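You operate a simulated robot arm through the tools that you are given. There is no shell and no other tool. Be economical: measure what you need, move in short steps, check, and stop when the job is done.

You run a simulated robot arm. Do the job below in one go: nothing can be reset, and whatever is moved stays where it is left.

Task
Plug the three tubes in by colour, then open the red valve.
Fine: push each one home.

Only the result counts: the job must be done as asked and must still hold three seconds after the hand-in. Knocking over, shifting, dropping, spilling or breaking anything else fails it.

Robot
A 6-joint arm with a fingered hand, hanging from a carriage that runs on a rail from [-2283, -19] to [197, 2] (x, y) and turns from -6.126 to 5.882 rad about z. Base frame: it is fixed where the carriage stands at the start and does not move with it; the origin is on the floor, on the carriage's upright axis, x ahead of it, y to its left, z up. Readings come in mm, rad, newtons and seconds.
With the tool pointing down near the work surface it reaches from about 100 to 700 mm from the robot's upright axis, wherever it stands. Its first joint turns from -2.897 to 2.897 rad. Places, roughly: alarm [-2100, -4500, 0]; blue port [800, -200, 900]; blue tube [700, -100, 900]; green port [800, -200, 900]; green tube [700, -200, 900]; purple port [800, -300, 900]; purple tube [700, -200, 900]; red valve [800, -300, 900]. Payload 4 kg.
The TCP is the grasp point between the finger pads, 29 mm short of the fingertips. In the tool frame z runs along the fingers and y along their closing line. The gripper opens to 100 mm. The gripper's body begins 34 mm behind the TCP. The gripper is a hand of 5 fingers: y runs from the thumb to the fingers, the wrist lies at [-15, -114, -189] in the tool frame.
Orientation is that of the tool frame in the base frame, as a unit quaternion [w, x, y, z]. With the fingers straight down and the wrist toward the robot, the tool's x, y and z point along [0, 1, 0], [1, 0, 0] and [0, 0, -1] of the base frame.

Tools
- The arm moves only by the tool nudge_tool. Its argument "increments" is text: rows parted by semicolons, each of 6 numbers parted by spaces: the shift along the tool's x, y, z in mm, then the turn, a rotation vector about the tool's x, y, z in rad. In form: tx ty tz rx ry rz; .... A call has 1 to 8 rows; each row is the pose to reach, as a shift and turn from the pose commanded when the call began, along the tool's axes at that moment. Rows are played at 5 a second. More than 50 mm and 0.15 rad between two rows, and nothing of the call is played. Where a pose cannot be reached the arm comes as near as it can. A force on the tool above 50 N (or 10 N above the force at the start of the call, whichever is more), or a blocked arm, ends the call early, and 0.2 s more pass. In this call time passes only in rows, and 0.2 s behind the last. It gives the time, the measured TCP pose, the force on the tool (base axes), the opening and the grip force at its end, in the units of the frame above (readings bear some noise), with the torque about the TCP (base axes, N m) and any sound that the robot's microphone picked up.
- Cameras (640 x 400 px; columns grow to the right, rows downward): "scene" is now at [257.1, -37.6, 1710.3]; the picture's right is [-0.55, -0.83, 0.00], its down [-0.70, 0.46, -0.54] and it looks along [0.45, -0.30, -0.84] (base axes); focal length 249 px, centre (320, 200). "wrist" rides on the gripper at [66, -86, -121] in the tool frame; the picture's right is [-0.76, 0.31, -0.58], its down [-0.59, -0.70, 0.40] and it looks along [-0.28, 0.64, 0.71] (tool axes); focal length 247 px, centre (320, 200). There is no depth. A picture from a camera that has moved, and an enlarged one, comes with that camera's place and axes in the base frame and with its lens.
- camera(camera): a new picture of that camera. The clock stands still meanwhile.
- raise_lower(by): slides the trunk up (or, below 0, down) by that many mm; the arm and the scene camera ride with it, the base frame stays. It gives what a move gives, with no picture.
- roll_base(legs): drives the robot by 1 to 6 legs, each [ahead, left, turn to the left] in mm, mm and rad, along the robot's own axes; the way and the turn of a leg run together, so that a leg with both is an arc; at most 1500 mm and 3.142 rad a leg. The arm and the cameras ride along, it lands a little off, and it stops where it bumps. It keeps to its track: a leg is cut to what the track allows. It gives what a move gives.
- move_fingers(index, middle, ring, little, thumb_bend, thumb_turn): sets how far each is bent, from 0 (flat) to 1 (curled in); at 0.3 the hand is open as for a grip, at 0.7 the pads meet at the TCP. One left out holds its place. A second passes; each finger stops where it meets its share of the squeeze, and holds until it gets a number again. It is the only way to open and close the hand. It gives what a move gives, with no picture; readings hold the bend of each and the force on index, middle, ring, little, thumb and palm. thumb_turn goes from beside the hand (0) to across from the fingers (1), as for a grip.
- aim_head(pan, tilt): turns the head with the scene camera to pan (to the left, within 2.705 rad either way) and tilt (down, from -0.506 to 1.204), counted from straight ahead of the robot. It gives what a move gives.
- zoom(camera, box): a new picture of the part [left, top, right, bottom] of that camera's present view, enlarged. The clock stands still meanwhile.
- sign_off(): hands the job in; it is judged then, once.

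Go step by step. Nothing tells you exact positions but the pictures and the camera data: compare them with the known pose of the tool, close in by small moves and look again before you grip or let go. The budget is 120 turns and 98 pictures, counting those below and the enlarged ones. Unless the task says otherwise, let go and move clear before handing in, and close with one line.

The tools are called after "Call:" by a JSON object that holds its "name" and its "arguments". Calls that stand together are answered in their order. nudge_tool: Moves the arm, as the interface text tells. Its arguments: {"type":"object","properties":{"increments":{"type":"string"}},"required":["increments"]} The other tools are called the same way: raise_lower (by) slides the trunk up or down; move_fingers (index, middle, ring, little, thumb_bend, thumb_turn) moves the fingers one by one; roll_base (legs) drives the base; aim_head (pan, tilt) turns the head that bears the scene camera; camera (camera) takes a picture; zoom (camera, box) takes an enlarged picture of a part of a camera's view; sign_off () hands the job in.

At the start:

```text
t: 0.0
ee_pos: [497.5, -80.7, 1247.2]
tcp_rot: [0.002, 0.707, 0.707, 0.0]
force: [-0.4, -0.2, -0.9]
torque: [0.03, 0.01, 0.0]
gripper_width: 99.5
gripper_force: 0.0
shape: jaw
bend: [0.3, 0.3, 0.3, 0.3, 0.3, 0.98]
finger forces: [0.0, 0.0, 0.1, 0.0, 0.0, 0.0]
trunk travel left (down, up): [-435.0, 165.0]
robot x, y, heading: [-1.5, -2.9, 0.0]
head pan, tilt: [-0.583, 0.995]
```

scene: 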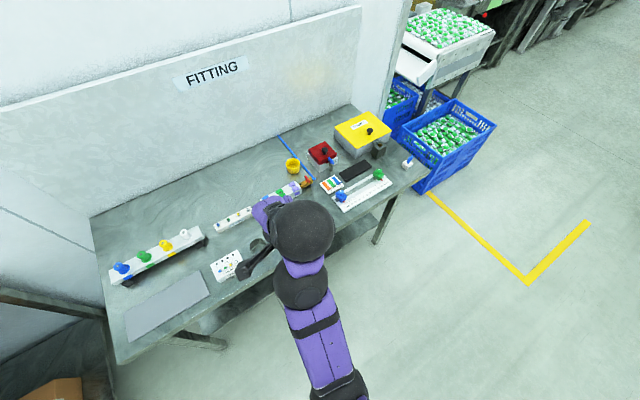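
wrist: 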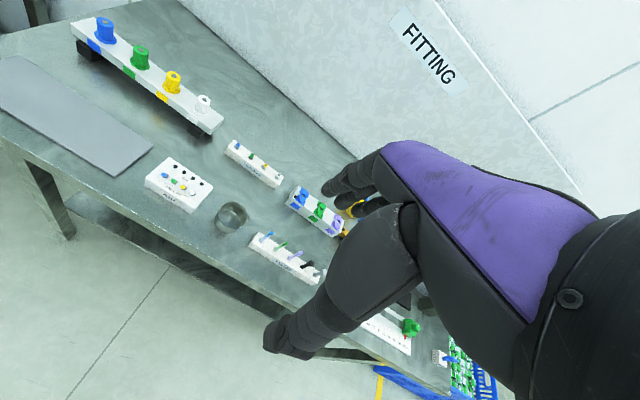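

I see a bench with several fixtures; a small rack with blue/green/purple pegs (tubes) and a port block with blue/green/purple ports seem near the hand. I'll zoom in on them.

Call:
{"name": "zoom", "arguments": {"camera": "wrist", "box": [200, 120, 400, 300]}}

Call:
{"name": "zoom", "arguments": {"camera": "scene", "box": [200, 100, 440, 250]}}

```text
2.22 times, centred on (300, 210) of wrist
camera zoom: at [412.5, -15.4, 1366.4], right [0.3, -0.76, 0.58], down [-0.7, -0.59, -0.4], along [0.64, -0.29, -0.71], focal length 549 px, centre (364, 178)
```

zoom: 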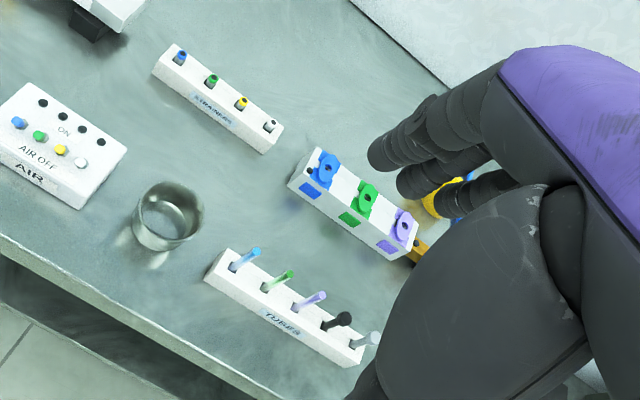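

```text
2.67 times, centred on (320, 175) of scene
camera zoom: at [257.1, -37.6, 1710.3], right [-0.55, -0.83, 0.0], down [-0.7, 0.46, -0.54], along [0.45, -0.3, -0.84], focal length 665 px, centre (320, 267)
```

zoom: 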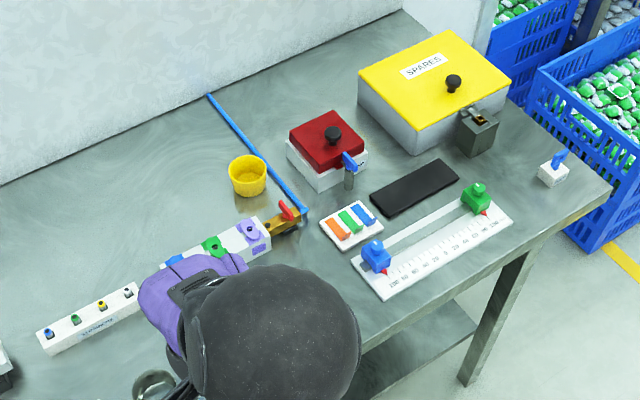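

The port block, tube rack and brass valve with red lever are ahead of the hand. I'll shift the arm left and back to clear the view.

Call:
{"name": "nudge_tool", "arguments": {"increments": "50 0 0 0 0 0; 100 0 0 0 0 0; 150 -40 0 0 0 0; 200 -80 0 0 0 0; 250 -100 0 0 0 0"}}

Call:
{"name": "camera", "arguments": {"camera": "scene"}}

Call:
{"name": "zoom", "arguments": {"camera": "scene", "box": [200, 140, 360, 280]}}

Call:
{"name": "camera", "arguments": {"camera": "wrist"}}

```text
refused: row 3 steps farther than a row can; nothing moved
```

```text
93 pictures are left
camera scene: at [257.1, -37.6, 1710.3], right [-0.55, -0.83, 0.0], down [-0.7, 0.46, -0.54], along [0.45, -0.3, -0.84], focal length 249 px, centre (320, 200)
```

scene: 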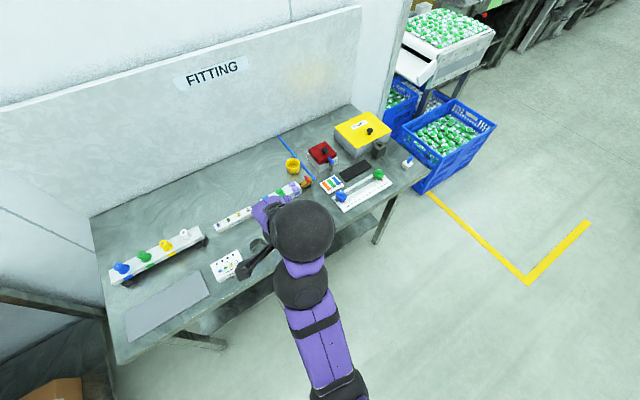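

```text
2.86 times, centred on (280, 210) of scene
camera zoom: at [257.1, -37.6, 1710.3], right [-0.55, -0.83, 0.0], down [-0.7, 0.46, -0.54], along [0.45, -0.3, -0.84], focal length 712 px, centre (434, 171)
```

zoom: 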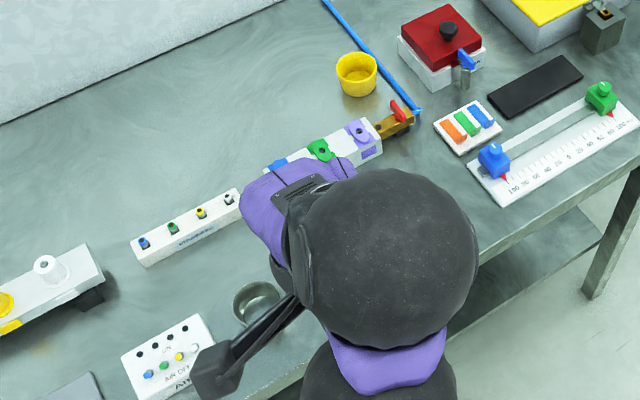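

```text
91 pictures are left
camera wrist: at [412.5, -15.4, 1366.4], right [0.3, -0.76, 0.58], down [-0.7, -0.59, -0.4], along [0.64, -0.29, -0.71], focal length 247 px, centre (320, 200)
```

wrist: 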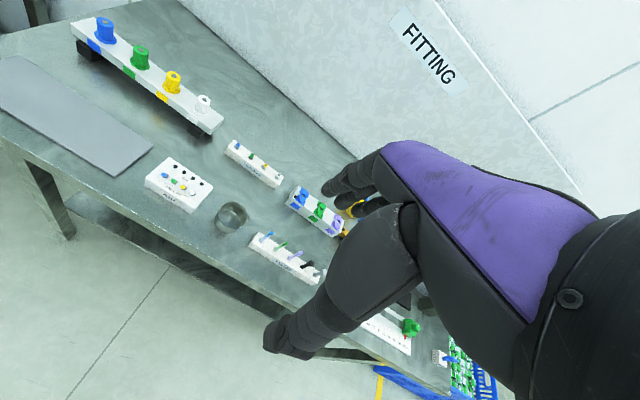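

Row was too long; moving the arm left in legal steps.

Call:
{"name": "nudge_tool", "arguments": {"increments": "45 0 0 0 0 0; 90 0 0 0 0 0; 135 -10 0 0 0 0; 180 -20 0 0 0 0; 225 -30 0 0 0 0; 270 -40 0 0 0 0; 300 -50 0 0 0 0"}}

```text
t: 1.6
ee_pos: [468.8, 218.1, 1217.7]
tcp_rot: [0.002, 0.706, 0.708, 0.002]
force: [-0.1, -0.6, 0.9]
torque: [0.03, -0.01, 0.02]
gripper_width: 99.8
gripper_force: 0.2
shape: jaw
bend: [0.3, 0.3, 0.3, 0.3, 0.3, 0.98]
finger forces: [0.1, 0.0, 0.1, 0.0, 0.0, 0.0]
out of reach, approached as far as the arm can: row 3, 4, 5, 6, 7
trunk travel left (down, up): [-435.0, 165.0]
robot x, y, heading: [4.7, -0.6, 0.006]
head pan, tilt: [-0.583, 0.995]
```

The arm has shifted left. Looking again with the scene camera.

Call:
{"name": "zoom", "arguments": {"camera": "scene", "box": [220, 160, 340, 260]}}

Call:
{"name": "camera", "arguments": {"camera": "wrist"}}

```text
4.00 times, centred on (280, 210) of scene
camera zoom: at [257.1, -37.7, 1710.4], right [-0.55, -0.83, 0.0], down [-0.7, 0.46, -0.54], along [0.45, -0.3, -0.84], focal length 997 px, centre (480, 160)
```

zoom: 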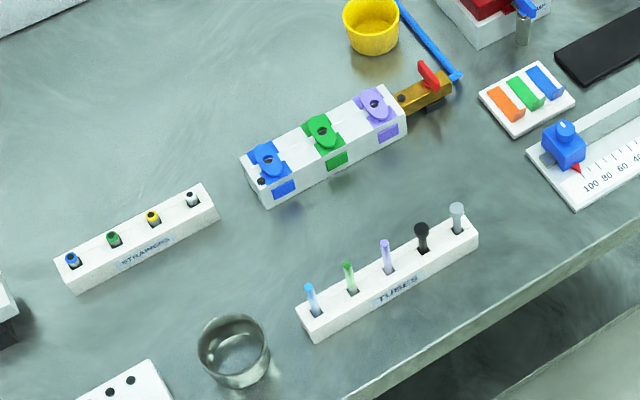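

```text
89 pictures are left
camera wrist: at [383.3, 283.3, 1338.5], right [0.3, -0.76, 0.58], down [-0.7, -0.59, -0.4], along [0.65, -0.28, -0.71], focal length 247 px, centre (320, 200)
```

wrist: 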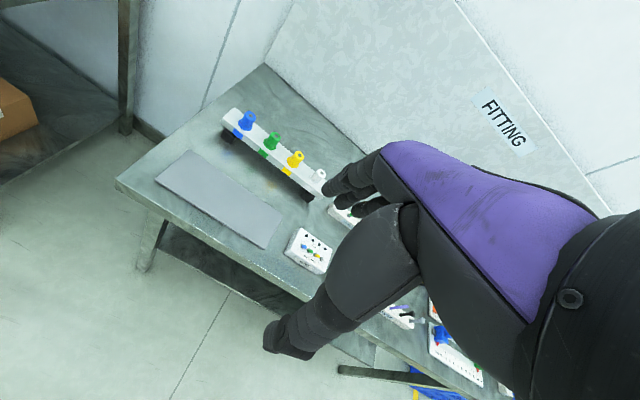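

Now the ports and tubes are clear. Zooming closer on each.

Call:
{"name": "zoom", "arguments": {"camera": "scene", "box": [276, 176, 340, 216]}}

Call:
{"name": "zoom", "arguments": {"camera": "scene", "box": [288, 206, 344, 246]}}

```text
10.00 times, centred on (308, 196) of scene
camera zoom: at [257.1, -37.7, 1710.4], right [-0.55, -0.83, 0.0], down [-0.7, 0.46, -0.54], along [0.45, -0.3, -0.84], focal length 2492 px, centre (440, 240)
```

zoom: 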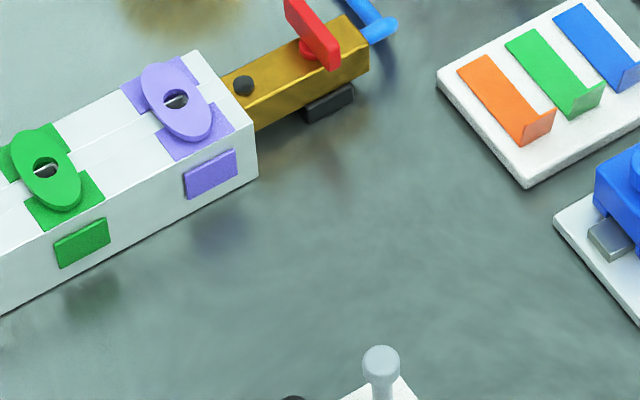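

```text
10.00 times, centred on (316, 226) of scene
camera zoom: at [257.1, -37.7, 1710.4], right [-0.55, -0.83, 0.0], down [-0.7, 0.46, -0.54], along [0.45, -0.3, -0.84], focal length 2492 px, centre (360, -60)
```

zoom: 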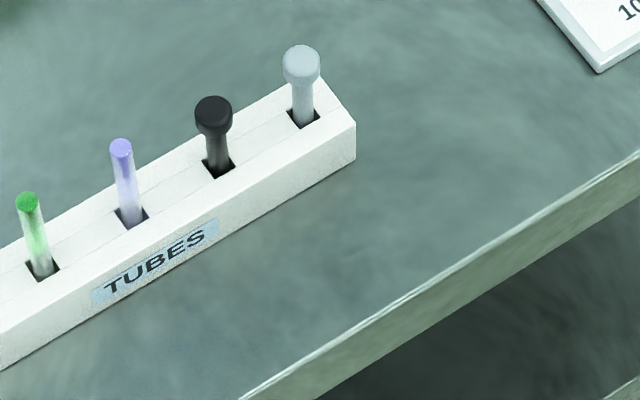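

Triangulated: ports near (800, -155/-215/-275, 907), tubes near (652, -124/-162/-200, top ~925), ~8 mm thick. I'll try an index-thumb configuration and see how the hand looks.

Call:
{"name": "move_fingers", "arguments": {"middle": 0, "ring": 0, "little": 0, "index": 0.6, "thumb_bend": 0.6}}

Call:
{"name": "camera", "arguments": {"camera": "wrist"}}

Call:
{"name": "zoom", "arguments": {"camera": "scene", "box": [120, 200, 320, 400]}}

```text
t: 2.6
ee_pos: [468.8, 218.2, 1218.4]
tcp_rot: [0.0, 0.706, 0.708, 0.003]
force: [0.0, 0.3, 0.2]
torque: [-0.02, 0.01, 0.0]
gripper_width: 25.6
gripper_force: 0.0
shape: fingers
bend: [0.6, 0.0, 0.0, 0.0, 0.6, 0.98]
finger forces: [0.0, 0.0, 0.0, 0.1, 0.0, 0.0]
trunk travel left (down, up): [-435.0, 165.0]
robot x, y, heading: [-3.6, 0.7, 0.001]
head pan, tilt: [-0.583, 0.995]
```

```text
86 pictures are left
camera wrist: at [383.4, 282.9, 1338.5], right [0.3, -0.76, 0.58], down [-0.7, -0.59, -0.4], along [0.65, -0.28, -0.71], focal length 247 px, centre (320, 200)
```

wrist: 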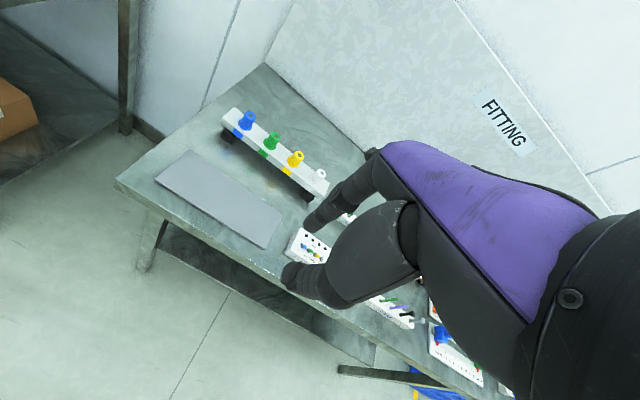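

```text
2.00 times, centred on (220, 300) of scene
camera zoom: at [257.1, -37.6, 1710.3], right [-0.55, -0.83, 0.0], down [-0.7, 0.46, -0.54], along [0.45, -0.3, -0.84], focal length 498 px, centre (520, 0)
```

zoom: 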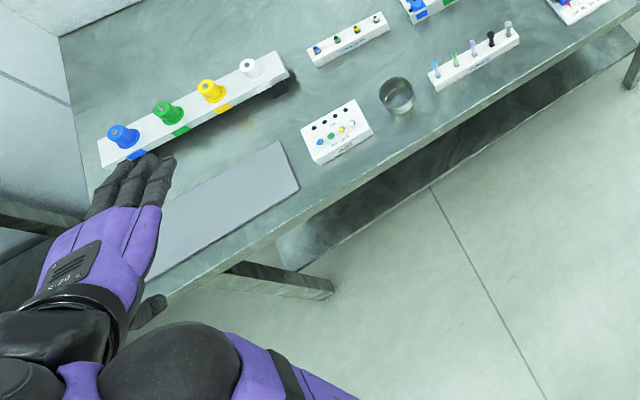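

Index and thumb meet around the TCP, and the flat fingers stick far ahead. I'll curl the other three to make the hand compact and close index/thumb fully to see the pinch point.

Call:
{"name": "move_fingers", "arguments": {"middle": 1, "ring": 1, "little": 1, "index": 0.7, "thumb_bend": 0.7}}

Call:
{"name": "zoom", "arguments": {"camera": "wrist", "box": [240, 130, 440, 330]}}

Call:
{"name": "zoom", "arguments": {"camera": "scene", "box": [100, 240, 240, 380]}}

```text
t: 3.6
ee_pos: [468.6, 219.2, 1218.6]
tcp_rot: [0.001, 0.706, 0.708, 0.003]
force: [0.0, 0.2, 0.0]
torque: [0.02, 0.03, -0.02]
gripper_width: 1.5
gripper_force: 0.0
shape: fingers
bend: [0.7, 1.0, 1.0, 1.0, 0.7, 0.98]
finger forces: [0.0, 0.1, 0.0, 0.0, 0.0, 0.0]
trunk travel left (down, up): [-435.0, 165.0]
robot x, y, heading: [0.5, 0.9, -0.003]
head pan, tilt: [-0.583, 0.995]
```

```text
2.00 times, centred on (340, 230) of wrist
camera zoom: at [383.4, 282.9, 1338.5], right [0.3, -0.76, 0.58], down [-0.7, -0.59, -0.4], along [0.65, -0.28, -0.71], focal length 494 px, centre (280, 140)
```

zoom: 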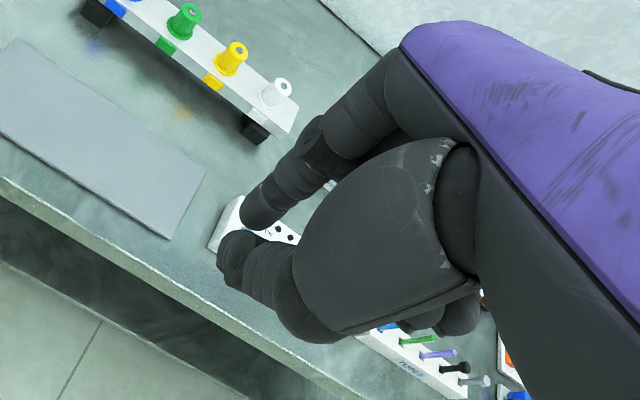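

```text
2.86 times, centred on (170, 310) of scene
camera zoom: at [257.1, -37.6, 1710.3], right [-0.55, -0.83, 0.0], down [-0.7, 0.46, -0.54], along [0.45, -0.3, -0.84], focal length 712 px, centre (749, -114)
```

zoom: 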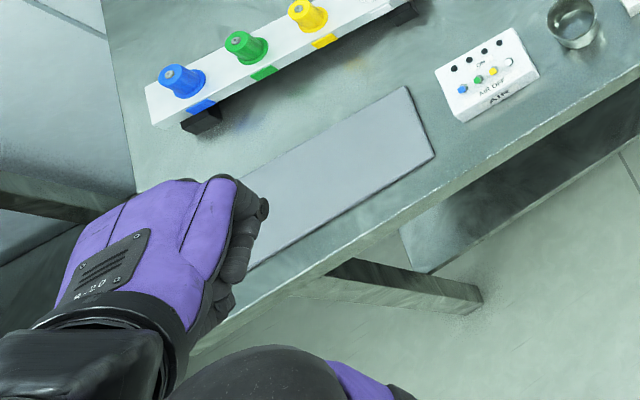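

The pinch is compact with index and thumb meeting at the TCP. I'll drive 150 mm ahead so that both tubes and ports are within comfortable reach.

Call:
{"name": "roll_base", "arguments": {"legs": [[150, 0, 0]]}}

Call:
{"name": "move_fingers", "arguments": {"index": 0.5, "thumb_bend": 0.5}}

Call:
{"name": "camera", "arguments": {"camera": "scene"}}

```text
t: 5.0
ee_pos: [615.3, 219.2, 1218.9]
tcp_rot: [0.001, 0.707, 0.707, 0.003]
force: [-0.2, 0.8, 0.4]
torque: [0.04, -0.04, -0.03]
gripper_width: 1.8
gripper_force: 0.1
shape: fingers
bend: [0.7, 1.0, 1.0, 1.0, 0.7, 0.98]
finger forces: [0.1, 0.0, 0.0, 0.1, 0.0, 0.0]
trunk travel left (down, up): [-435.0, 165.0]
robot x, y, heading: [146.9, 4.2, -0.002]
head pan, tilt: [-0.583, 0.995]
```

```text
t: 6.0
ee_pos: [614.4, 219.2, 1219.6]
tcp_rot: [0.001, 0.707, 0.707, 0.002]
force: [0.7, 0.4, 0.5]
torque: [-0.04, 0.01, 0.01]
gripper_width: 49.5
gripper_force: 0.1
shape: fingers
bend: [0.5, 1.0, 1.0, 1.0, 0.5, 0.98]
finger forces: [0.0, 0.0, 0.1, 0.0, 0.1, 0.0]
trunk travel left (down, up): [-435.0, 165.0]
robot x, y, heading: [143.3, -0.5, -0.0]
head pan, tilt: [-0.583, 0.995]
```

```text
82 pictures are left
camera scene: at [403.6, -36.7, 1710.3], right [-0.55, -0.83, 0.0], down [-0.7, 0.46, -0.54], along [0.45, -0.3, -0.84], focal length 249 px, centre (320, 200)
```

scene: 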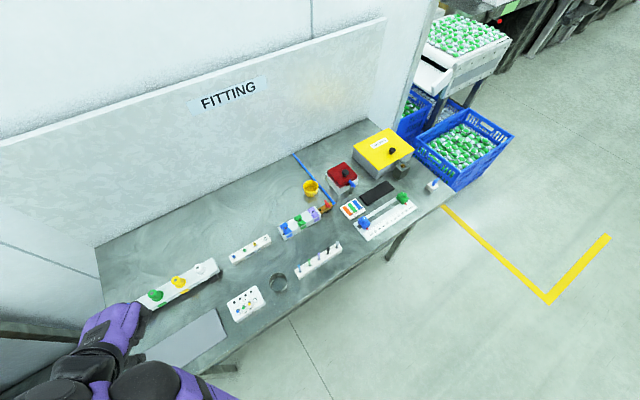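

Base is now at x≈146. I'll zoom here for a second viewpoint to refine positions.

Call:
{"name": "zoom", "arguments": {"camera": "scene", "box": [290, 235, 346, 280]}}

Call:
{"name": "zoom", "arguments": {"camera": "scene", "box": [276, 195, 340, 240]}}

```text
8.89 times, centred on (318, 258) of scene
camera zoom: at [403.6, -36.7, 1710.3], right [-0.55, -0.83, 0.0], down [-0.7, 0.46, -0.54], along [0.45, -0.3, -0.84], focal length 2215 px, centre (338, -311)
```

zoom: 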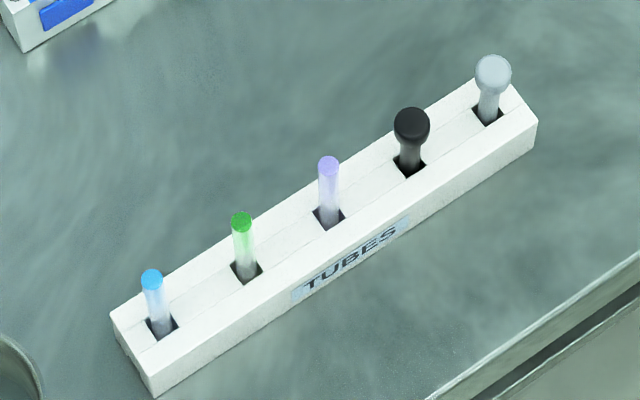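

```text
8.89 times, centred on (308, 218) of scene
camera zoom: at [403.6, -36.7, 1710.3], right [-0.55, -0.83, 0.0], down [-0.7, 0.46, -0.54], along [0.45, -0.3, -0.84], focal length 2215 px, centre (427, 44)
```

zoom: 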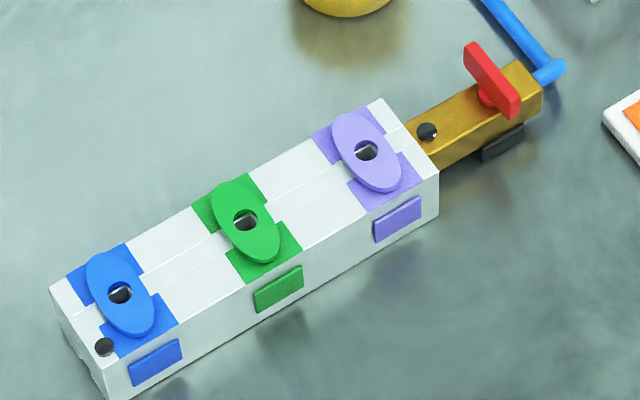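

Refined: tube tops at z≈932, (652, -121), (652, -159), (653, -197); port holes around (807, -155/-215/-275, ~903). Moving above the blue tube.

Call:
{"name": "nudge_tool", "arguments": {"increments": "-45 5 0 0 0 0; -90 10 0 0 0 0; -135 15 0 0 0 0; -180 20 0 0 0 0; -225 25 0 0 0 0; -270 30 0 0 0 0; -310 35 0 0 0 0; -340 38 0 0 0 0"}}

Call:
{"name": "nudge_tool", "arguments": {"increments": "0 0 45 0 0 0; 0 0 90 0 0 0; 0 0 135 0 0 0; 0 0 180 0 0 0; 0 0 215 0 0 0"}}

Call:
{"name": "camera", "arguments": {"camera": "wrist"}}

Call:
{"name": "camera", "arguments": {"camera": "scene"}}

```text
t: 7.8
ee_pos: [655.3, -120.7, 1219.3]
tcp_rot: [0.002, 0.708, 0.707, 0.002]
force: [-0.2, -0.4, 0.3]
torque: [0.0, 0.0, 0.03]
gripper_width: 49.6
gripper_force: 0.1
shape: fingers
bend: [0.5, 1.0, 1.0, 1.0, 0.5, 0.98]
finger forces: [0.0, 0.0, 0.0, 0.1, 0.0, 0.0]
trunk travel left (down, up): [-435.0, 165.0]
robot x, y, heading: [148.5, -0.6, -0.0]
head pan, tilt: [-0.583, 0.995]
```

```text
t: 8.5
ee_pos: [657.4, -121.5, 1108.2]
tcp_rot: [-0.001, 0.715, 0.699, 0.002]
force: [2.3, -0.2, -1.9]
torque: [-0.08, 0.12, -0.13]
gripper_width: 49.8
gripper_force: 0.0
shape: fingers
bend: [0.5, 1.0, 1.0, 1.0, 0.5, 0.98]
finger forces: [0.1, 0.1, 0.1, 0.1, 0.1, 0.0]
out of reach, approached as far as the arm can: row 3
trunk travel left (down, up): [-435.0, 165.0]
robot x, y, heading: [142.4, 0.7, 0.001]
head pan, tilt: [-0.583, 0.995]
stopped in row 3: the force on the tool passed its limit at 230 N (the readings are from after the stop); the commanded pose is now the measured one
```

```text
79 pictures are left
camera wrist: at [574.1, -55.0, 1228.0], right [0.29, -0.77, 0.57], down [-0.71, -0.57, -0.4], along [0.64, -0.29, -0.71], focal length 247 px, centre (320, 200)
```

wrist: 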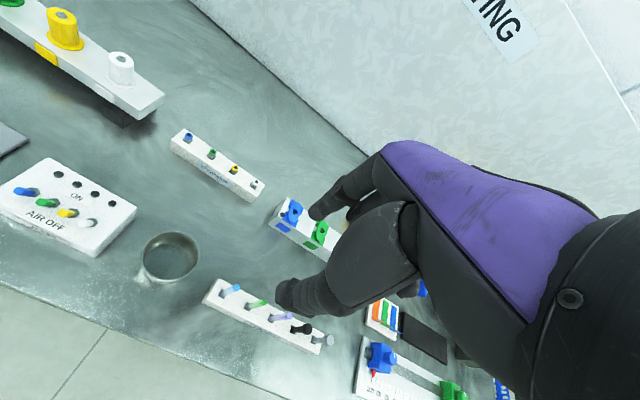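

```text
78 pictures are left
camera scene: at [403.4, -36.8, 1710.3], right [-0.55, -0.83, 0.0], down [-0.7, 0.46, -0.54], along [0.45, -0.3, -0.84], focal length 249 px, centre (320, 200)
```

scene: 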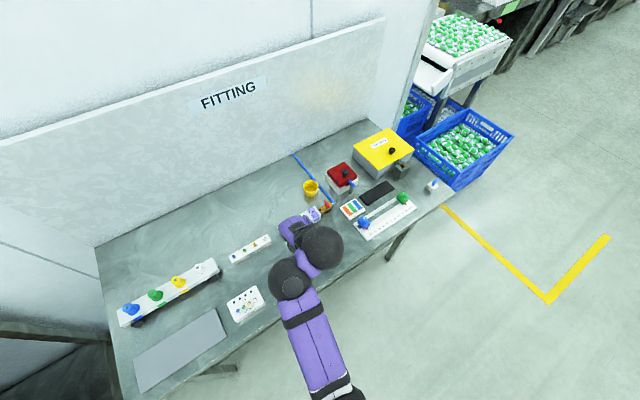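

The descent stopped with a large force at z≈1108, where the hand touches nothing, so some arm link may be blocked. I'll look at the arm.

Call:
{"name": "zoom", "arguments": {"camera": "scene", "box": [200, 180, 420, 400]}}

Call:
{"name": "aim_head", "arguments": {"pan": -0.2, "tilt": 1.2}}

Call:
{"name": "camera", "arguments": {"camera": "scene"}}

```text
1.82 times, centred on (310, 290) of scene
camera zoom: at [403.4, -36.8, 1710.3], right [-0.55, -0.83, 0.0], down [-0.7, 0.46, -0.54], along [0.45, -0.3, -0.84], focal length 453 px, centre (338, 36)
```

zoom: 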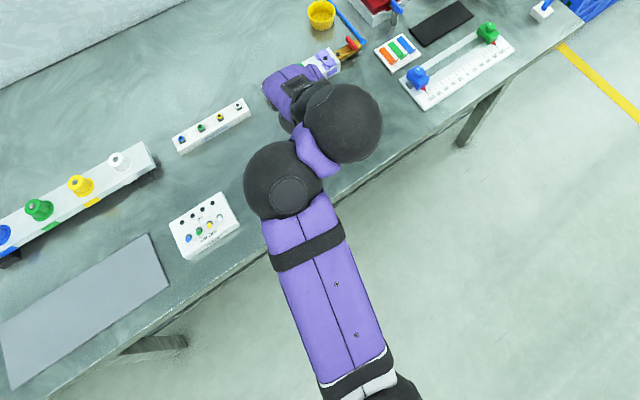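

```text
t: 9.4
ee_pos: [657.7, -121.5, 1107.3]
tcp_rot: [-0.001, 0.715, 0.699, 0.003]
force: [4.2, 0.5, -2.0]
torque: [-0.29, 0.29, -0.36]
gripper_width: 49.8
gripper_force: 0.1
shape: fingers
bend: [0.5, 1.0, 1.0, 1.0, 0.5, 0.98]
finger forces: [0.0, 0.0, 0.1, 0.0, 0.0, 0.0]
trunk travel left (down, up): [-435.0, 165.0]
robot x, y, heading: [145.7, 0.1, 0.001]
head pan, tilt: [-0.201, 1.201]
```

```text
76 pictures are left
camera scene: at [400.0, -9.3, 1697.4], right [-0.2, -0.98, 0.0], down [-0.91, 0.19, -0.36], along [0.36, -0.07, -0.93], focal length 249 px, centre (320, 200)
```

scene: 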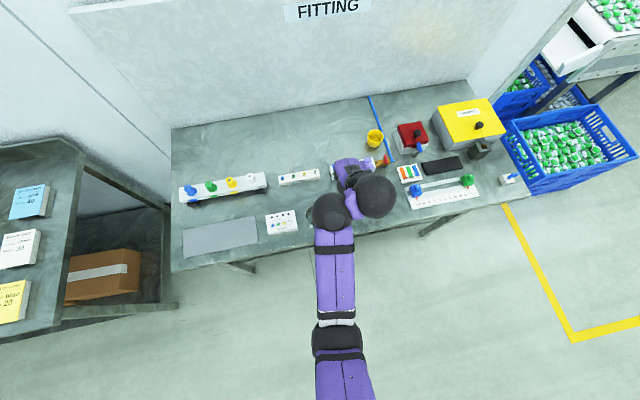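

The elbow hangs low, so the forearm likely meets the bench edge. I'll back up, then raise the trunk so the arm comes from above.

Call:
{"name": "nudge_tool", "arguments": {"increments": "0 0 -30 0 0 0; 0 0 -60 -0.015 0 0"}}

Call:
{"name": "raise_lower", "arguments": {"by": 165}}

Call:
{"name": "camera", "arguments": {"camera": "scene"}}

```text
t: 10.0
ee_pos: [658.7, -121.8, 1169.8]
tcp_rot: [0.004, 0.715, 0.699, 0.007]
force: [-0.8, -0.6, 0.4]
torque: [0.0, -0.02, 0.0]
gripper_width: 49.6
gripper_force: 0.1
shape: fingers
bend: [0.5, 1.0, 1.0, 1.0, 0.5, 0.98]
finger forces: [0.1, 0.0, 0.1, 0.0, 0.0, 0.0]
trunk travel left (down, up): [-435.0, 165.0]
robot x, y, heading: [145.4, 1.1, -0.0]
head pan, tilt: [-0.201, 1.201]
```

```text
t: 11.8
ee_pos: [657.7, -122.5, 1334.5]
tcp_rot: [0.004, 0.714, 0.7, 0.008]
force: [-1.0, 0.0, 0.0]
torque: [0.04, -0.01, -0.03]
gripper_width: 49.8
gripper_force: 0.1
shape: fingers
bend: [0.5, 1.0, 1.0, 1.0, 0.5, 0.98]
finger forces: [0.0, 0.1, 0.1, 0.0, 0.0, 0.0]
trunk travel left (down, up): [-600.0, 0.0]
robot x, y, heading: [147.9, 1.8, 0.004]
head pan, tilt: [-0.201, 1.201]
```

```text
75 pictures are left
camera scene: at [400.0, -9.3, 1862.3], right [-0.2, -0.98, 0.0], down [-0.91, 0.19, -0.36], along [0.35, -0.07, -0.93], focal length 249 px, centre (320, 200)
```

scene: 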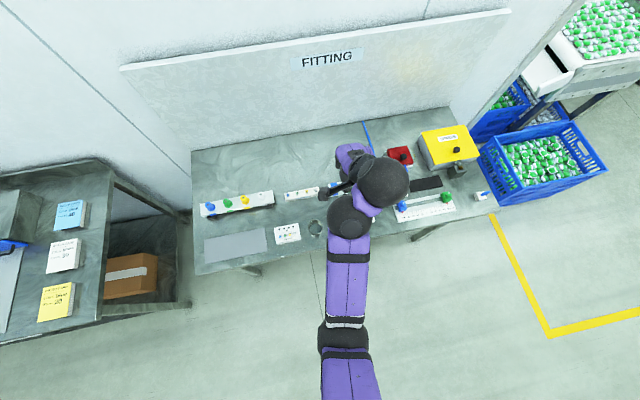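

Trunk is up. I'll correct the slight tilt, then descend in watched steps.

Call:
{"name": "nudge_tool", "arguments": {"increments": "0 0 0 0.017 -0.006 -0.02; 0 0 45 0.017 -0.006 -0.02; 0 0 90 0.017 -0.006 -0.02; 0 0 130 0.017 -0.006 -0.02; 0 0 170 0.017 -0.006 -0.02; 0 0 210 0.017 -0.006 -0.02"}}

Call:
{"name": "camera", "arguments": {"camera": "scene"}}

```text
t: 12.6
ee_pos: [660.9, -123.6, 1272.5]
tcp_rot: [0.002, 0.711, 0.704, -0.004]
force: [8.9, -1.2, -5.6]
torque: [-0.3, 0.61, -0.53]
gripper_width: 50.0
gripper_force: 0.0
shape: fingers
bend: [0.5, 1.0, 1.0, 1.0, 0.5, 0.98]
finger forces: [0.0, 0.0, 0.0, 0.0, 0.0, 0.0]
out of reach, approached as far as the arm can: row 3
trunk travel left (down, up): [-600.0, 0.0]
robot x, y, heading: [144.8, -1.9, -0.002]
head pan, tilt: [-0.201, 1.201]
stopped in row 3: the force on the tool passed its limit at 239 N (the readings are from after the stop); the commanded pose is now the measured one
```

```text
74 pictures are left
camera scene: at [399.9, -9.3, 1862.3], right [-0.2, -0.98, 0.0], down [-0.91, 0.19, -0.36], along [0.35, -0.07, -0.93], focal length 249 px, centre (320, 200)
```

scene: 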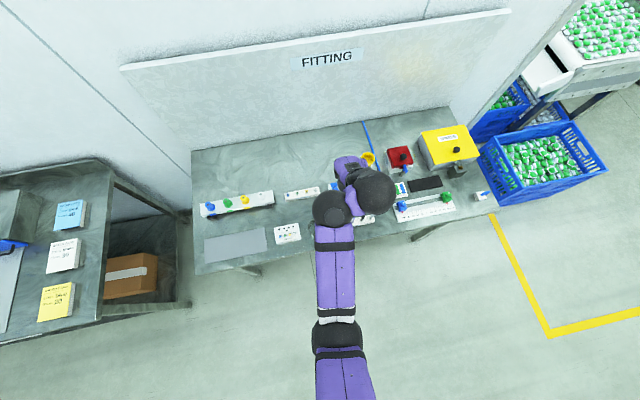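

The block is at the same height relative to the trunk, so it is an arm limit, not the bench. I'll go back up to the good configuration and lower the trunk instead.

Call:
{"name": "nudge_tool", "arguments": {"increments": "0 0 -40 0.004 0.004 -0.01; 0 -5 -70 0.008 0.008 -0.01"}}

Call:
{"name": "raise_lower", "arguments": {"by": -300}}

Call:
{"name": "camera", "arguments": {"camera": "scene"}}

Call:
{"name": "camera", "arguments": {"camera": "wrist"}}

```text
t: 13.2
ee_pos: [654.2, -122.3, 1342.7]
tcp_rot: [-0.005, 0.708, 0.707, -0.005]
force: [0.7, -0.5, 0.0]
torque: [-0.01, -0.03, -0.01]
gripper_width: 50.1
gripper_force: 0.1
shape: fingers
bend: [0.5, 1.0, 1.0, 1.0, 0.5, 0.98]
finger forces: [0.0, 0.0, 0.0, 0.1, 0.0, 0.1]
trunk travel left (down, up): [-600.0, 0.0]
robot x, y, heading: [148.1, -1.2, -0.001]
head pan, tilt: [-0.201, 1.201]
```

```text
t: 16.2
ee_pos: [654.6, -122.5, 1044.2]
tcp_rot: [-0.005, 0.707, 0.707, -0.004]
force: [-0.5, -0.3, 0.3]
torque: [0.02, -0.02, 0.02]
gripper_width: 49.9
gripper_force: 0.0
shape: fingers
bend: [0.5, 1.0, 1.0, 1.0, 0.5, 0.98]
finger forces: [0.0, 0.0, 0.1, 0.0, 0.0, 0.0]
trunk travel left (down, up): [-300.0, 300.0]
robot x, y, heading: [148.5, 1.9, -0.003]
head pan, tilt: [-0.201, 1.201]
```

```text
73 pictures are left
camera scene: at [399.9, -9.3, 1562.4], right [-0.2, -0.98, 0.0], down [-0.91, 0.19, -0.36], along [0.35, -0.07, -0.93], focal length 249 px, centre (320, 200)
```

scene: 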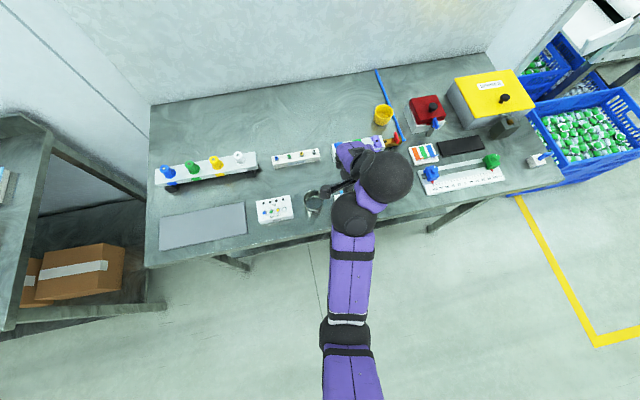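

```text
72 pictures are left
camera wrist: at [571.5, -57.5, 1164.7], right [0.31, -0.76, 0.57], down [-0.71, -0.59, -0.39], along [0.63, -0.28, -0.72], focal length 247 px, centre (320, 200)
```

wrist: 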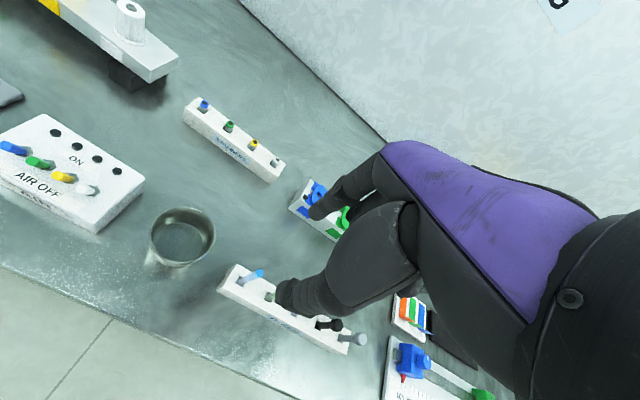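

Good, now tubes are reachable: the wrist view puts the blue tube top at (652.9, -120.2, 932), agreeing with before. Fine-adjust and descend by trunk.

Call:
{"name": "nudge_tool", "arguments": {"increments": "2 -2 0 -0.012 -0.001 0"}}

Call:
{"name": "raise_lower", "arguments": {"by": -75}}

Call:
{"name": "zoom", "arguments": {"camera": "wrist", "box": [200, 150, 400, 350]}}

Call:
{"name": "zoom", "arguments": {"camera": "scene", "box": [280, 110, 440, 250]}}

```text
t: 16.6
ee_pos: [651.0, -121.3, 1043.7]
tcp_rot: [0.0, 0.707, 0.707, 0.001]
force: [-0.6, 0.7, -0.2]
torque: [0.01, 0.01, 0.04]
gripper_width: 49.7
gripper_force: 0.0
shape: fingers
bend: [0.5, 1.0, 1.0, 1.0, 0.5, 0.98]
finger forces: [0.0, 0.0, 0.0, 0.1, 0.0, 0.1]
trunk travel left (down, up): [-300.0, 300.0]
robot x, y, heading: [147.8, -1.3, -0.004]
head pan, tilt: [-0.201, 1.201]
```

```text
t: 17.7
ee_pos: [653.0, -121.6, 969.4]
tcp_rot: [0.001, 0.707, 0.707, -0.001]
force: [0.2, 0.0, -0.5]
torque: [0.02, 0.0, 0.0]
gripper_width: 50.1
gripper_force: 0.0
shape: fingers
bend: [0.5, 1.0, 1.0, 1.0, 0.5, 0.98]
finger forces: [0.0, 0.0, 0.0, 0.0, 0.0, 0.0]
trunk travel left (down, up): [-225.0, 375.0]
robot x, y, heading: [148.8, -1.7, -0.001]
head pan, tilt: [-0.201, 1.201]
```

```text
2.00 times, centred on (300, 250) of wrist
camera zoom: at [567.9, -55.5, 1089.1], right [0.31, -0.76, 0.58], down [-0.7, -0.59, -0.4], along [0.64, -0.28, -0.71], focal length 494 px, centre (360, 100)
```

zoom: 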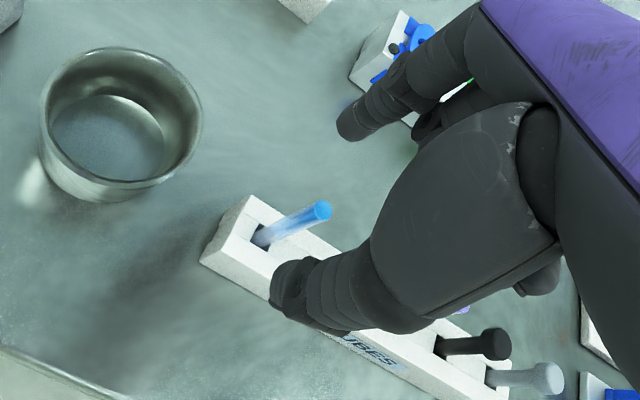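

```text
2.86 times, centred on (360, 180) of scene
camera zoom: at [400.0, -9.3, 1487.4], right [-0.2, -0.98, 0.0], down [-0.91, 0.19, -0.36], along [0.36, -0.07, -0.93], focal length 712 px, centre (206, 257)
```

zoom: 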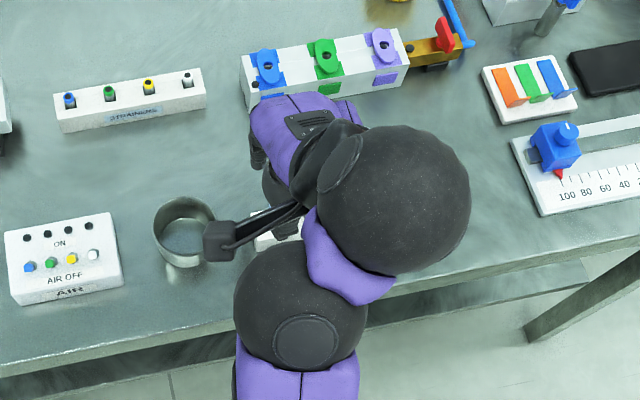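

Tube top confirmed at (653, -120.4, 932), rack top ~883. Descending so the pads bracket the tube.

Call:
{"name": "raise_lower", "arguments": {"by": -47}}

Call:
{"name": "zoom", "arguments": {"camera": "wrist", "box": [240, 170, 380, 310]}}

```text
t: 18.6
ee_pos: [652.8, -119.2, 922.7]
tcp_rot: [0.0, 0.707, 0.707, 0.0]
force: [0.2, -0.6, 0.9]
torque: [0.02, -0.03, 0.01]
gripper_width: 49.8
gripper_force: 0.1
shape: fingers
bend: [0.5, 1.0, 1.0, 1.0, 0.5, 0.98]
finger forces: [0.0, 0.1, 0.1, 0.0, 0.0, 0.1]
trunk travel left (down, up): [-178.0, 422.0]
robot x, y, heading: [151.7, -1.4, 0.002]
head pan, tilt: [-0.201, 1.201]
```

```text
2.86 times, centred on (310, 240) of wrist
camera zoom: at [567.9, -55.5, 1042.1], right [0.31, -0.76, 0.58], down [-0.7, -0.59, -0.4], along [0.64, -0.28, -0.71], focal length 706 px, centre (349, 86)
```

zoom: 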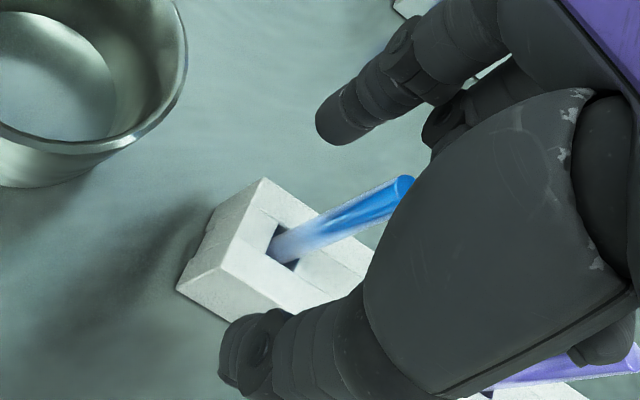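

The tube passes right through the TCP point in view. Closing index and thumb.

Call:
{"name": "move_fingers", "arguments": {"index": 0.75, "thumb_bend": 0.75}}

Call:
{"name": "zoom", "arguments": {"camera": "wrist", "box": [240, 170, 380, 310]}}

```text
t: 19.6
ee_pos: [651.7, -121.1, 923.0]
tcp_rot: [0.0, 0.707, 0.708, 0.001]
force: [0.5, -1.0, 0.1]
torque: [0.0, -0.01, 0.0]
gripper_width: 0.1
gripper_force: 0.0
shape: fingers
bend: [0.74, 1.0, 1.0, 1.0, 0.72, 0.97]
finger forces: [0.0, 0.1, 0.0, 0.0, 0.0, 0.0]
trunk travel left (down, up): [-178.0, 422.0]
robot x, y, heading: [150.2, -1.2, 0.001]
head pan, tilt: [-0.201, 1.201]
```

```text
2.86 times, centred on (310, 240) of wrist
camera zoom: at [567.8, -55.4, 1042.1], right [0.31, -0.76, 0.58], down [-0.7, -0.59, -0.4], along [0.64, -0.28, -0.71], focal length 706 px, centre (349, 86)
```

zoom: 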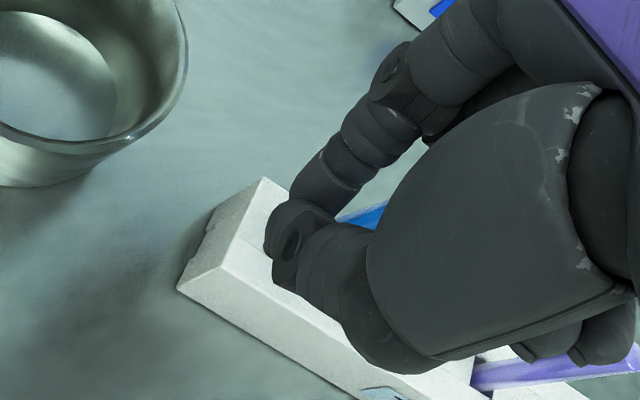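

The fingers closed beside the tube (zero force). Opening again to see the offset and the tube's state.

Call:
{"name": "move_fingers", "arguments": {"index": 0.5, "thumb_bend": 0.5}}

Call:
{"name": "zoom", "arguments": {"camera": "wrist", "box": [240, 170, 380, 310]}}

Call:
{"name": "zoom", "arguments": {"camera": "scene", "box": [310, 160, 390, 230]}}

```text
t: 20.6
ee_pos: [652.8, -120.1, 923.5]
tcp_rot: [0.0, 0.707, 0.708, 0.0]
force: [-0.6, -0.9, 0.8]
torque: [-0.02, 0.0, -0.02]
gripper_width: 49.6
gripper_force: 0.0
shape: fingers
bend: [0.5, 1.0, 1.0, 1.0, 0.5, 0.97]
finger forces: [0.0, 0.0, 0.1, 0.1, 0.0, 0.1]
trunk travel left (down, up): [-178.0, 422.0]
robot x, y, heading: [149.4, 1.4, -0.0]
head pan, tilt: [-0.201, 1.201]
```

```text
2.86 times, centred on (310, 240) of wrist
camera zoom: at [567.8, -55.4, 1042.1], right [0.31, -0.76, 0.58], down [-0.7, -0.59, -0.4], along [0.64, -0.28, -0.71], focal length 706 px, centre (349, 86)
```

zoom: 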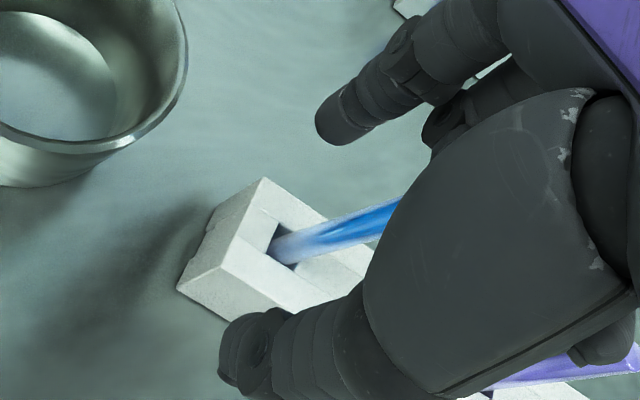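

```text
5.71 times, centred on (350, 195) of scene
camera zoom: at [399.9, -9.3, 1440.4], right [-0.2, -0.98, 0.0], down [-0.91, 0.19, -0.36], along [0.35, -0.07, -0.93], focal length 1424 px, centre (149, 229)
```

zoom: 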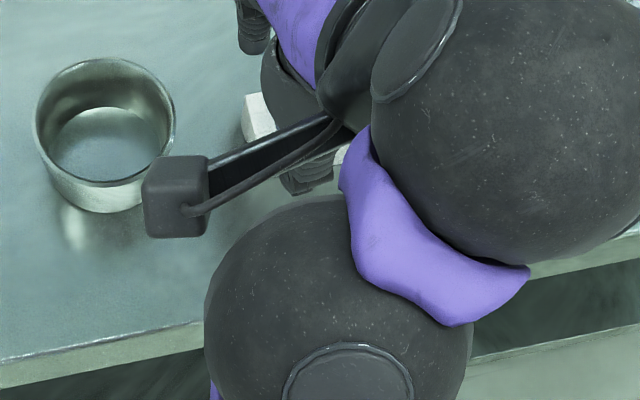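

The tube was squeezed toward -y: the index-thumb pinch sits ~5 mm toward tool +x. I'll lift to see the tube's current state.

Call:
{"name": "raise_lower", "arguments": {"by": 50}}

Call:
{"name": "zoom", "arguments": {"camera": "wrist", "box": [240, 190, 380, 330]}}

```text
t: 21.5
ee_pos: [652.1, -120.5, 971.8]
tcp_rot: [0.0, 0.707, 0.708, 0.0]
force: [0.2, -0.3, -0.1]
torque: [-0.01, -0.01, 0.0]
gripper_width: 49.8
gripper_force: 0.1
shape: fingers
bend: [0.5, 1.0, 1.0, 1.0, 0.5, 0.97]
finger forces: [0.0, 0.0, 0.0, 0.0, 0.1, 0.1]
trunk travel left (down, up): [-228.0, 372.0]
robot x, y, heading: [148.9, 0.9, 0.0]
head pan, tilt: [-0.201, 1.201]
```

```text
2.86 times, centred on (310, 260) of wrist
camera zoom: at [567.7, -55.4, 1092.1], right [0.31, -0.76, 0.58], down [-0.7, -0.59, -0.4], along [0.64, -0.28, -0.71], focal length 706 px, centre (349, 29)
```

zoom: 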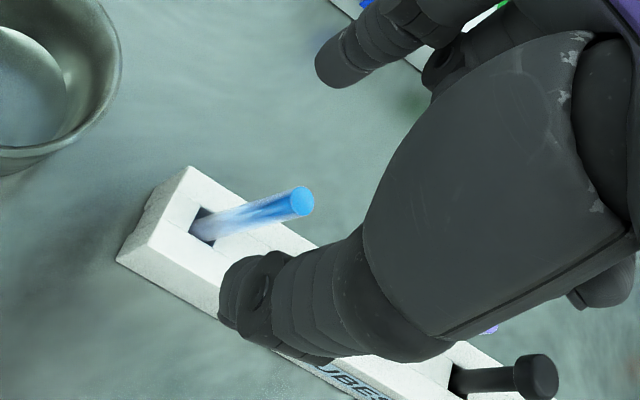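

Tube leans ~7 mm toward -y now (0.14 rad). I'll shift 8 mm to -y so the pinch centres on it and grip again.

Call:
{"name": "nudge_tool", "arguments": {"increments": "-8 0 0 0 0 0"}}

Call:
{"name": "raise_lower", "arguments": {"by": -50}}

Call:
{"name": "move_fingers", "arguments": {"index": 0.72, "thumb_bend": 0.72}}

Call:
{"name": "zoom", "arguments": {"camera": "wrist", "box": [240, 170, 380, 310]}}

```text
t: 21.9
ee_pos: [653.3, -128.8, 972.5]
tcp_rot: [0.0, 0.707, 0.707, 0.0]
force: [0.0, 0.6, 0.1]
torque: [0.06, 0.02, -0.01]
gripper_width: 49.8
gripper_force: 0.0
shape: fingers
bend: [0.5, 1.0, 1.0, 1.0, 0.5, 0.97]
finger forces: [0.0, 0.0, 0.0, 0.0, 0.0, 0.0]
trunk travel left (down, up): [-228.0, 372.0]
robot x, y, heading: [145.9, 0.1, -0.003]
head pan, tilt: [-0.201, 1.201]
```

```text
t: 22.8
ee_pos: [652.7, -128.0, 922.2]
tcp_rot: [0.0, 0.707, 0.707, 0.0]
force: [-1.1, 0.8, -0.3]
torque: [0.01, -0.04, 0.02]
gripper_width: 49.6
gripper_force: 0.1
shape: fingers
bend: [0.5, 1.0, 1.0, 1.0, 0.5, 0.97]
finger forces: [0.0, 0.0, 0.0, 0.0, 0.1, 0.1]
trunk travel left (down, up): [-178.0, 422.0]
robot x, y, heading: [144.0, -2.4, -0.001]
head pan, tilt: [-0.201, 1.201]
```

```text
t: 23.8
ee_pos: [652.3, -129.0, 923.1]
tcp_rot: [0.0, 0.707, 0.707, -0.001]
force: [-0.3, 0.7, 0.4]
torque: [-0.01, -0.01, -0.01]
gripper_width: 3.4
gripper_force: 2.5
shape: fingers
bend: [0.71, 1.0, 1.0, 1.0, 0.69, 0.97]
finger forces: [2.9, 0.0, 0.0, 0.1, 2.8, 0.1]
trunk travel left (down, up): [-178.0, 422.0]
robot x, y, heading: [151.1, 1.6, -0.003]
head pan, tilt: [-0.201, 1.201]
```

```text
2.86 times, centred on (310, 240) of wrist
camera zoom: at [568.2, -63.2, 1042.8], right [0.31, -0.76, 0.58], down [-0.7, -0.59, -0.4], along [0.64, -0.28, -0.71], focal length 706 px, centre (349, 86)
```

zoom: 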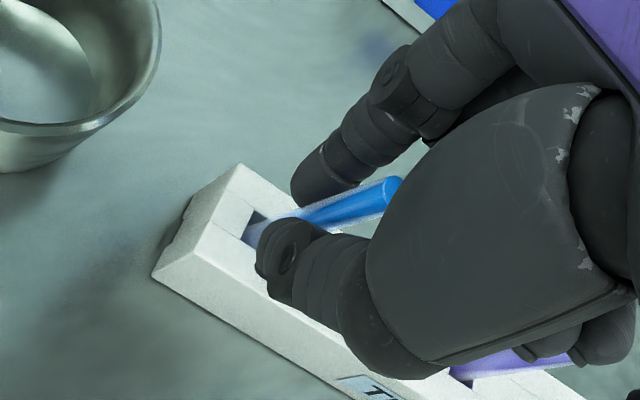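

Grip contact made (2.5 N). Squeezing a bit firmer, then lifting.

Call:
{"name": "move_fingers", "arguments": {"index": 0.8, "thumb_bend": 0.8}}

Call:
{"name": "raise_lower", "arguments": {"by": 70}}

Call:
{"name": "zoom", "arguments": {"camera": "wrist", "box": [240, 170, 380, 310]}}

```text
t: 24.8
ee_pos: [651.7, -128.6, 923.5]
tcp_rot: [0.0, 0.707, 0.707, 0.0]
force: [-0.9, -0.9, 0.1]
torque: [0.01, 0.0, 0.02]
gripper_width: 1.3
gripper_force: 9.6
shape: fingers
bend: [0.75, 1.0, 1.0, 1.0, 0.72, 0.97]
finger forces: [9.7, 0.0, 0.0, 0.0, 9.5, 0.0]
trunk travel left (down, up): [-178.0, 422.0]
robot x, y, heading: [145.3, 0.9, -0.001]
head pan, tilt: [-0.201, 1.201]
```

```text
t: 25.9
ee_pos: [652.2, -128.6, 993.3]
tcp_rot: [0.0, 0.706, 0.708, 0.0]
force: [-0.8, -0.4, 0.2]
torque: [0.01, 0.02, -0.02]
gripper_width: 1.3
gripper_force: 9.4
shape: fingers
bend: [0.75, 1.0, 1.0, 1.0, 0.72, 0.97]
finger forces: [9.8, 0.0, 0.0, 0.0, 9.4, 0.0]
trunk travel left (down, up): [-248.0, 352.0]
robot x, y, heading: [146.4, 4.6, 0.0]
head pan, tilt: [-0.201, 1.201]
```

```text
2.86 times, centred on (310, 240) of wrist
camera zoom: at [568.2, -63.3, 1112.8], right [0.31, -0.76, 0.58], down [-0.7, -0.59, -0.4], along [0.64, -0.28, -0.71], focal length 706 px, centre (349, 86)
```

zoom: 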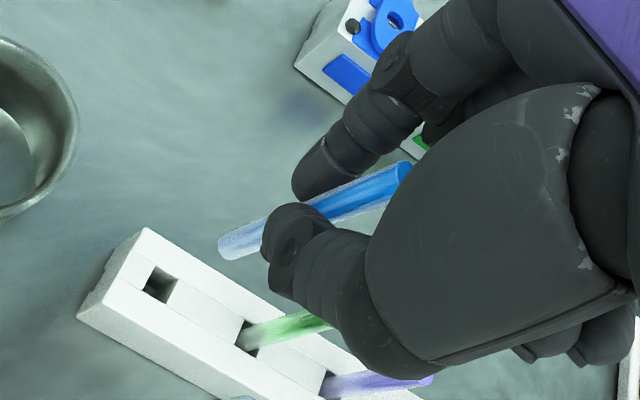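

The blue tube is out (≈71 mm long, 58 mm below TCP), tilted ~0.06 rad. I'll raise a little, correct tilt, and move toward the blue port.

Call:
{"name": "raise_lower", "arguments": {"by": 25}}

Call:
{"name": "roll_base", "arguments": {"legs": [[48, 0, 0]]}}

Call:
{"name": "nudge_tool", "arguments": {"increments": "0 25 0 0 -0.03 0; -5 50 0 0 -0.063 0; -15 75 0 0 -0.063 0; -25 90 0 0 -0.063 0; -31 100 0 0 -0.063 0"}}

Call:
{"name": "camera", "arguments": {"camera": "wrist"}}

Call:
{"name": "camera", "arguments": {"camera": "scene"}}

```text
t: 26.6
ee_pos: [652.9, -128.9, 1017.5]
tcp_rot: [0.0, 0.706, 0.708, 0.0]
force: [0.3, -0.1, -0.4]
torque: [0.04, 0.02, 0.0]
gripper_width: 1.3
gripper_force: 9.2
shape: fingers
bend: [0.75, 1.0, 1.0, 1.0, 0.72, 0.97]
finger forces: [9.7, 0.0, 0.1, 0.0, 9.4, 0.0]
trunk travel left (down, up): [-273.0, 327.0]
robot x, y, heading: [146.9, 0.4, 0.0]
head pan, tilt: [-0.201, 1.201]
```

```text
t: 27.5
ee_pos: [700.2, -128.5, 1017.4]
tcp_rot: [0.0, 0.707, 0.707, 0.0]
force: [-0.5, -0.1, 0.3]
torque: [-0.02, -0.06, 0.04]
gripper_width: 1.5
gripper_force: 9.7
shape: fingers
bend: [0.75, 1.0, 1.0, 1.0, 0.72, 0.97]
finger forces: [9.6, 0.1, 0.0, 0.1, 9.4, 0.1]
trunk travel left (down, up): [-273.0, 327.0]
robot x, y, heading: [192.2, 0.5, -0.0]
head pan, tilt: [-0.201, 1.201]
```

```text
t: 28.8
ee_pos: [799.1, -160.2, 1017.8]
tcp_rot: [0.022, 0.711, 0.702, -0.02]
force: [1.2, 0.1, -0.6]
torque: [0.03, 0.04, -0.07]
gripper_width: 1.3
gripper_force: 9.4
shape: fingers
bend: [0.75, 1.0, 1.0, 1.0, 0.72, 0.97]
finger forces: [9.6, 0.1, 0.0, 0.0, 9.3, 0.0]
trunk travel left (down, up): [-273.0, 327.0]
robot x, y, heading: [193.8, 0.6, 0.0]
head pan, tilt: [-0.201, 1.201]
stopped in row 5: the force on the tool passed its limit at 67 N (the readings are from after the stop); the commanded pose is now the measured one
```

```text
62 pictures are left
camera wrist: at [715.5, -86.3, 1133.4], right [0.29, -0.73, 0.62], down [-0.71, -0.6, -0.36], along [0.64, -0.33, -0.69], focal length 247 px, centre (320, 200)
```

wrist: 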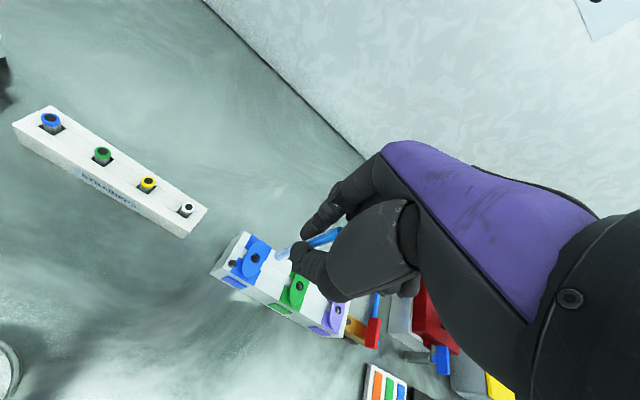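

```text
61 pictures are left
camera scene: at [447.3, -8.9, 1535.2], right [-0.2, -0.98, 0.0], down [-0.91, 0.19, -0.36], along [0.35, -0.07, -0.93], focal length 249 px, centre (320, 200)
```

scene: 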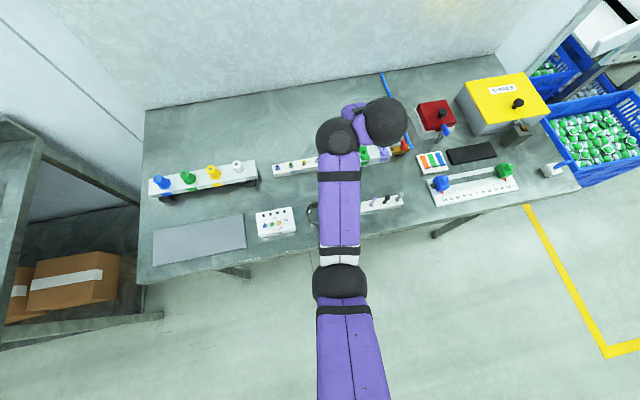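

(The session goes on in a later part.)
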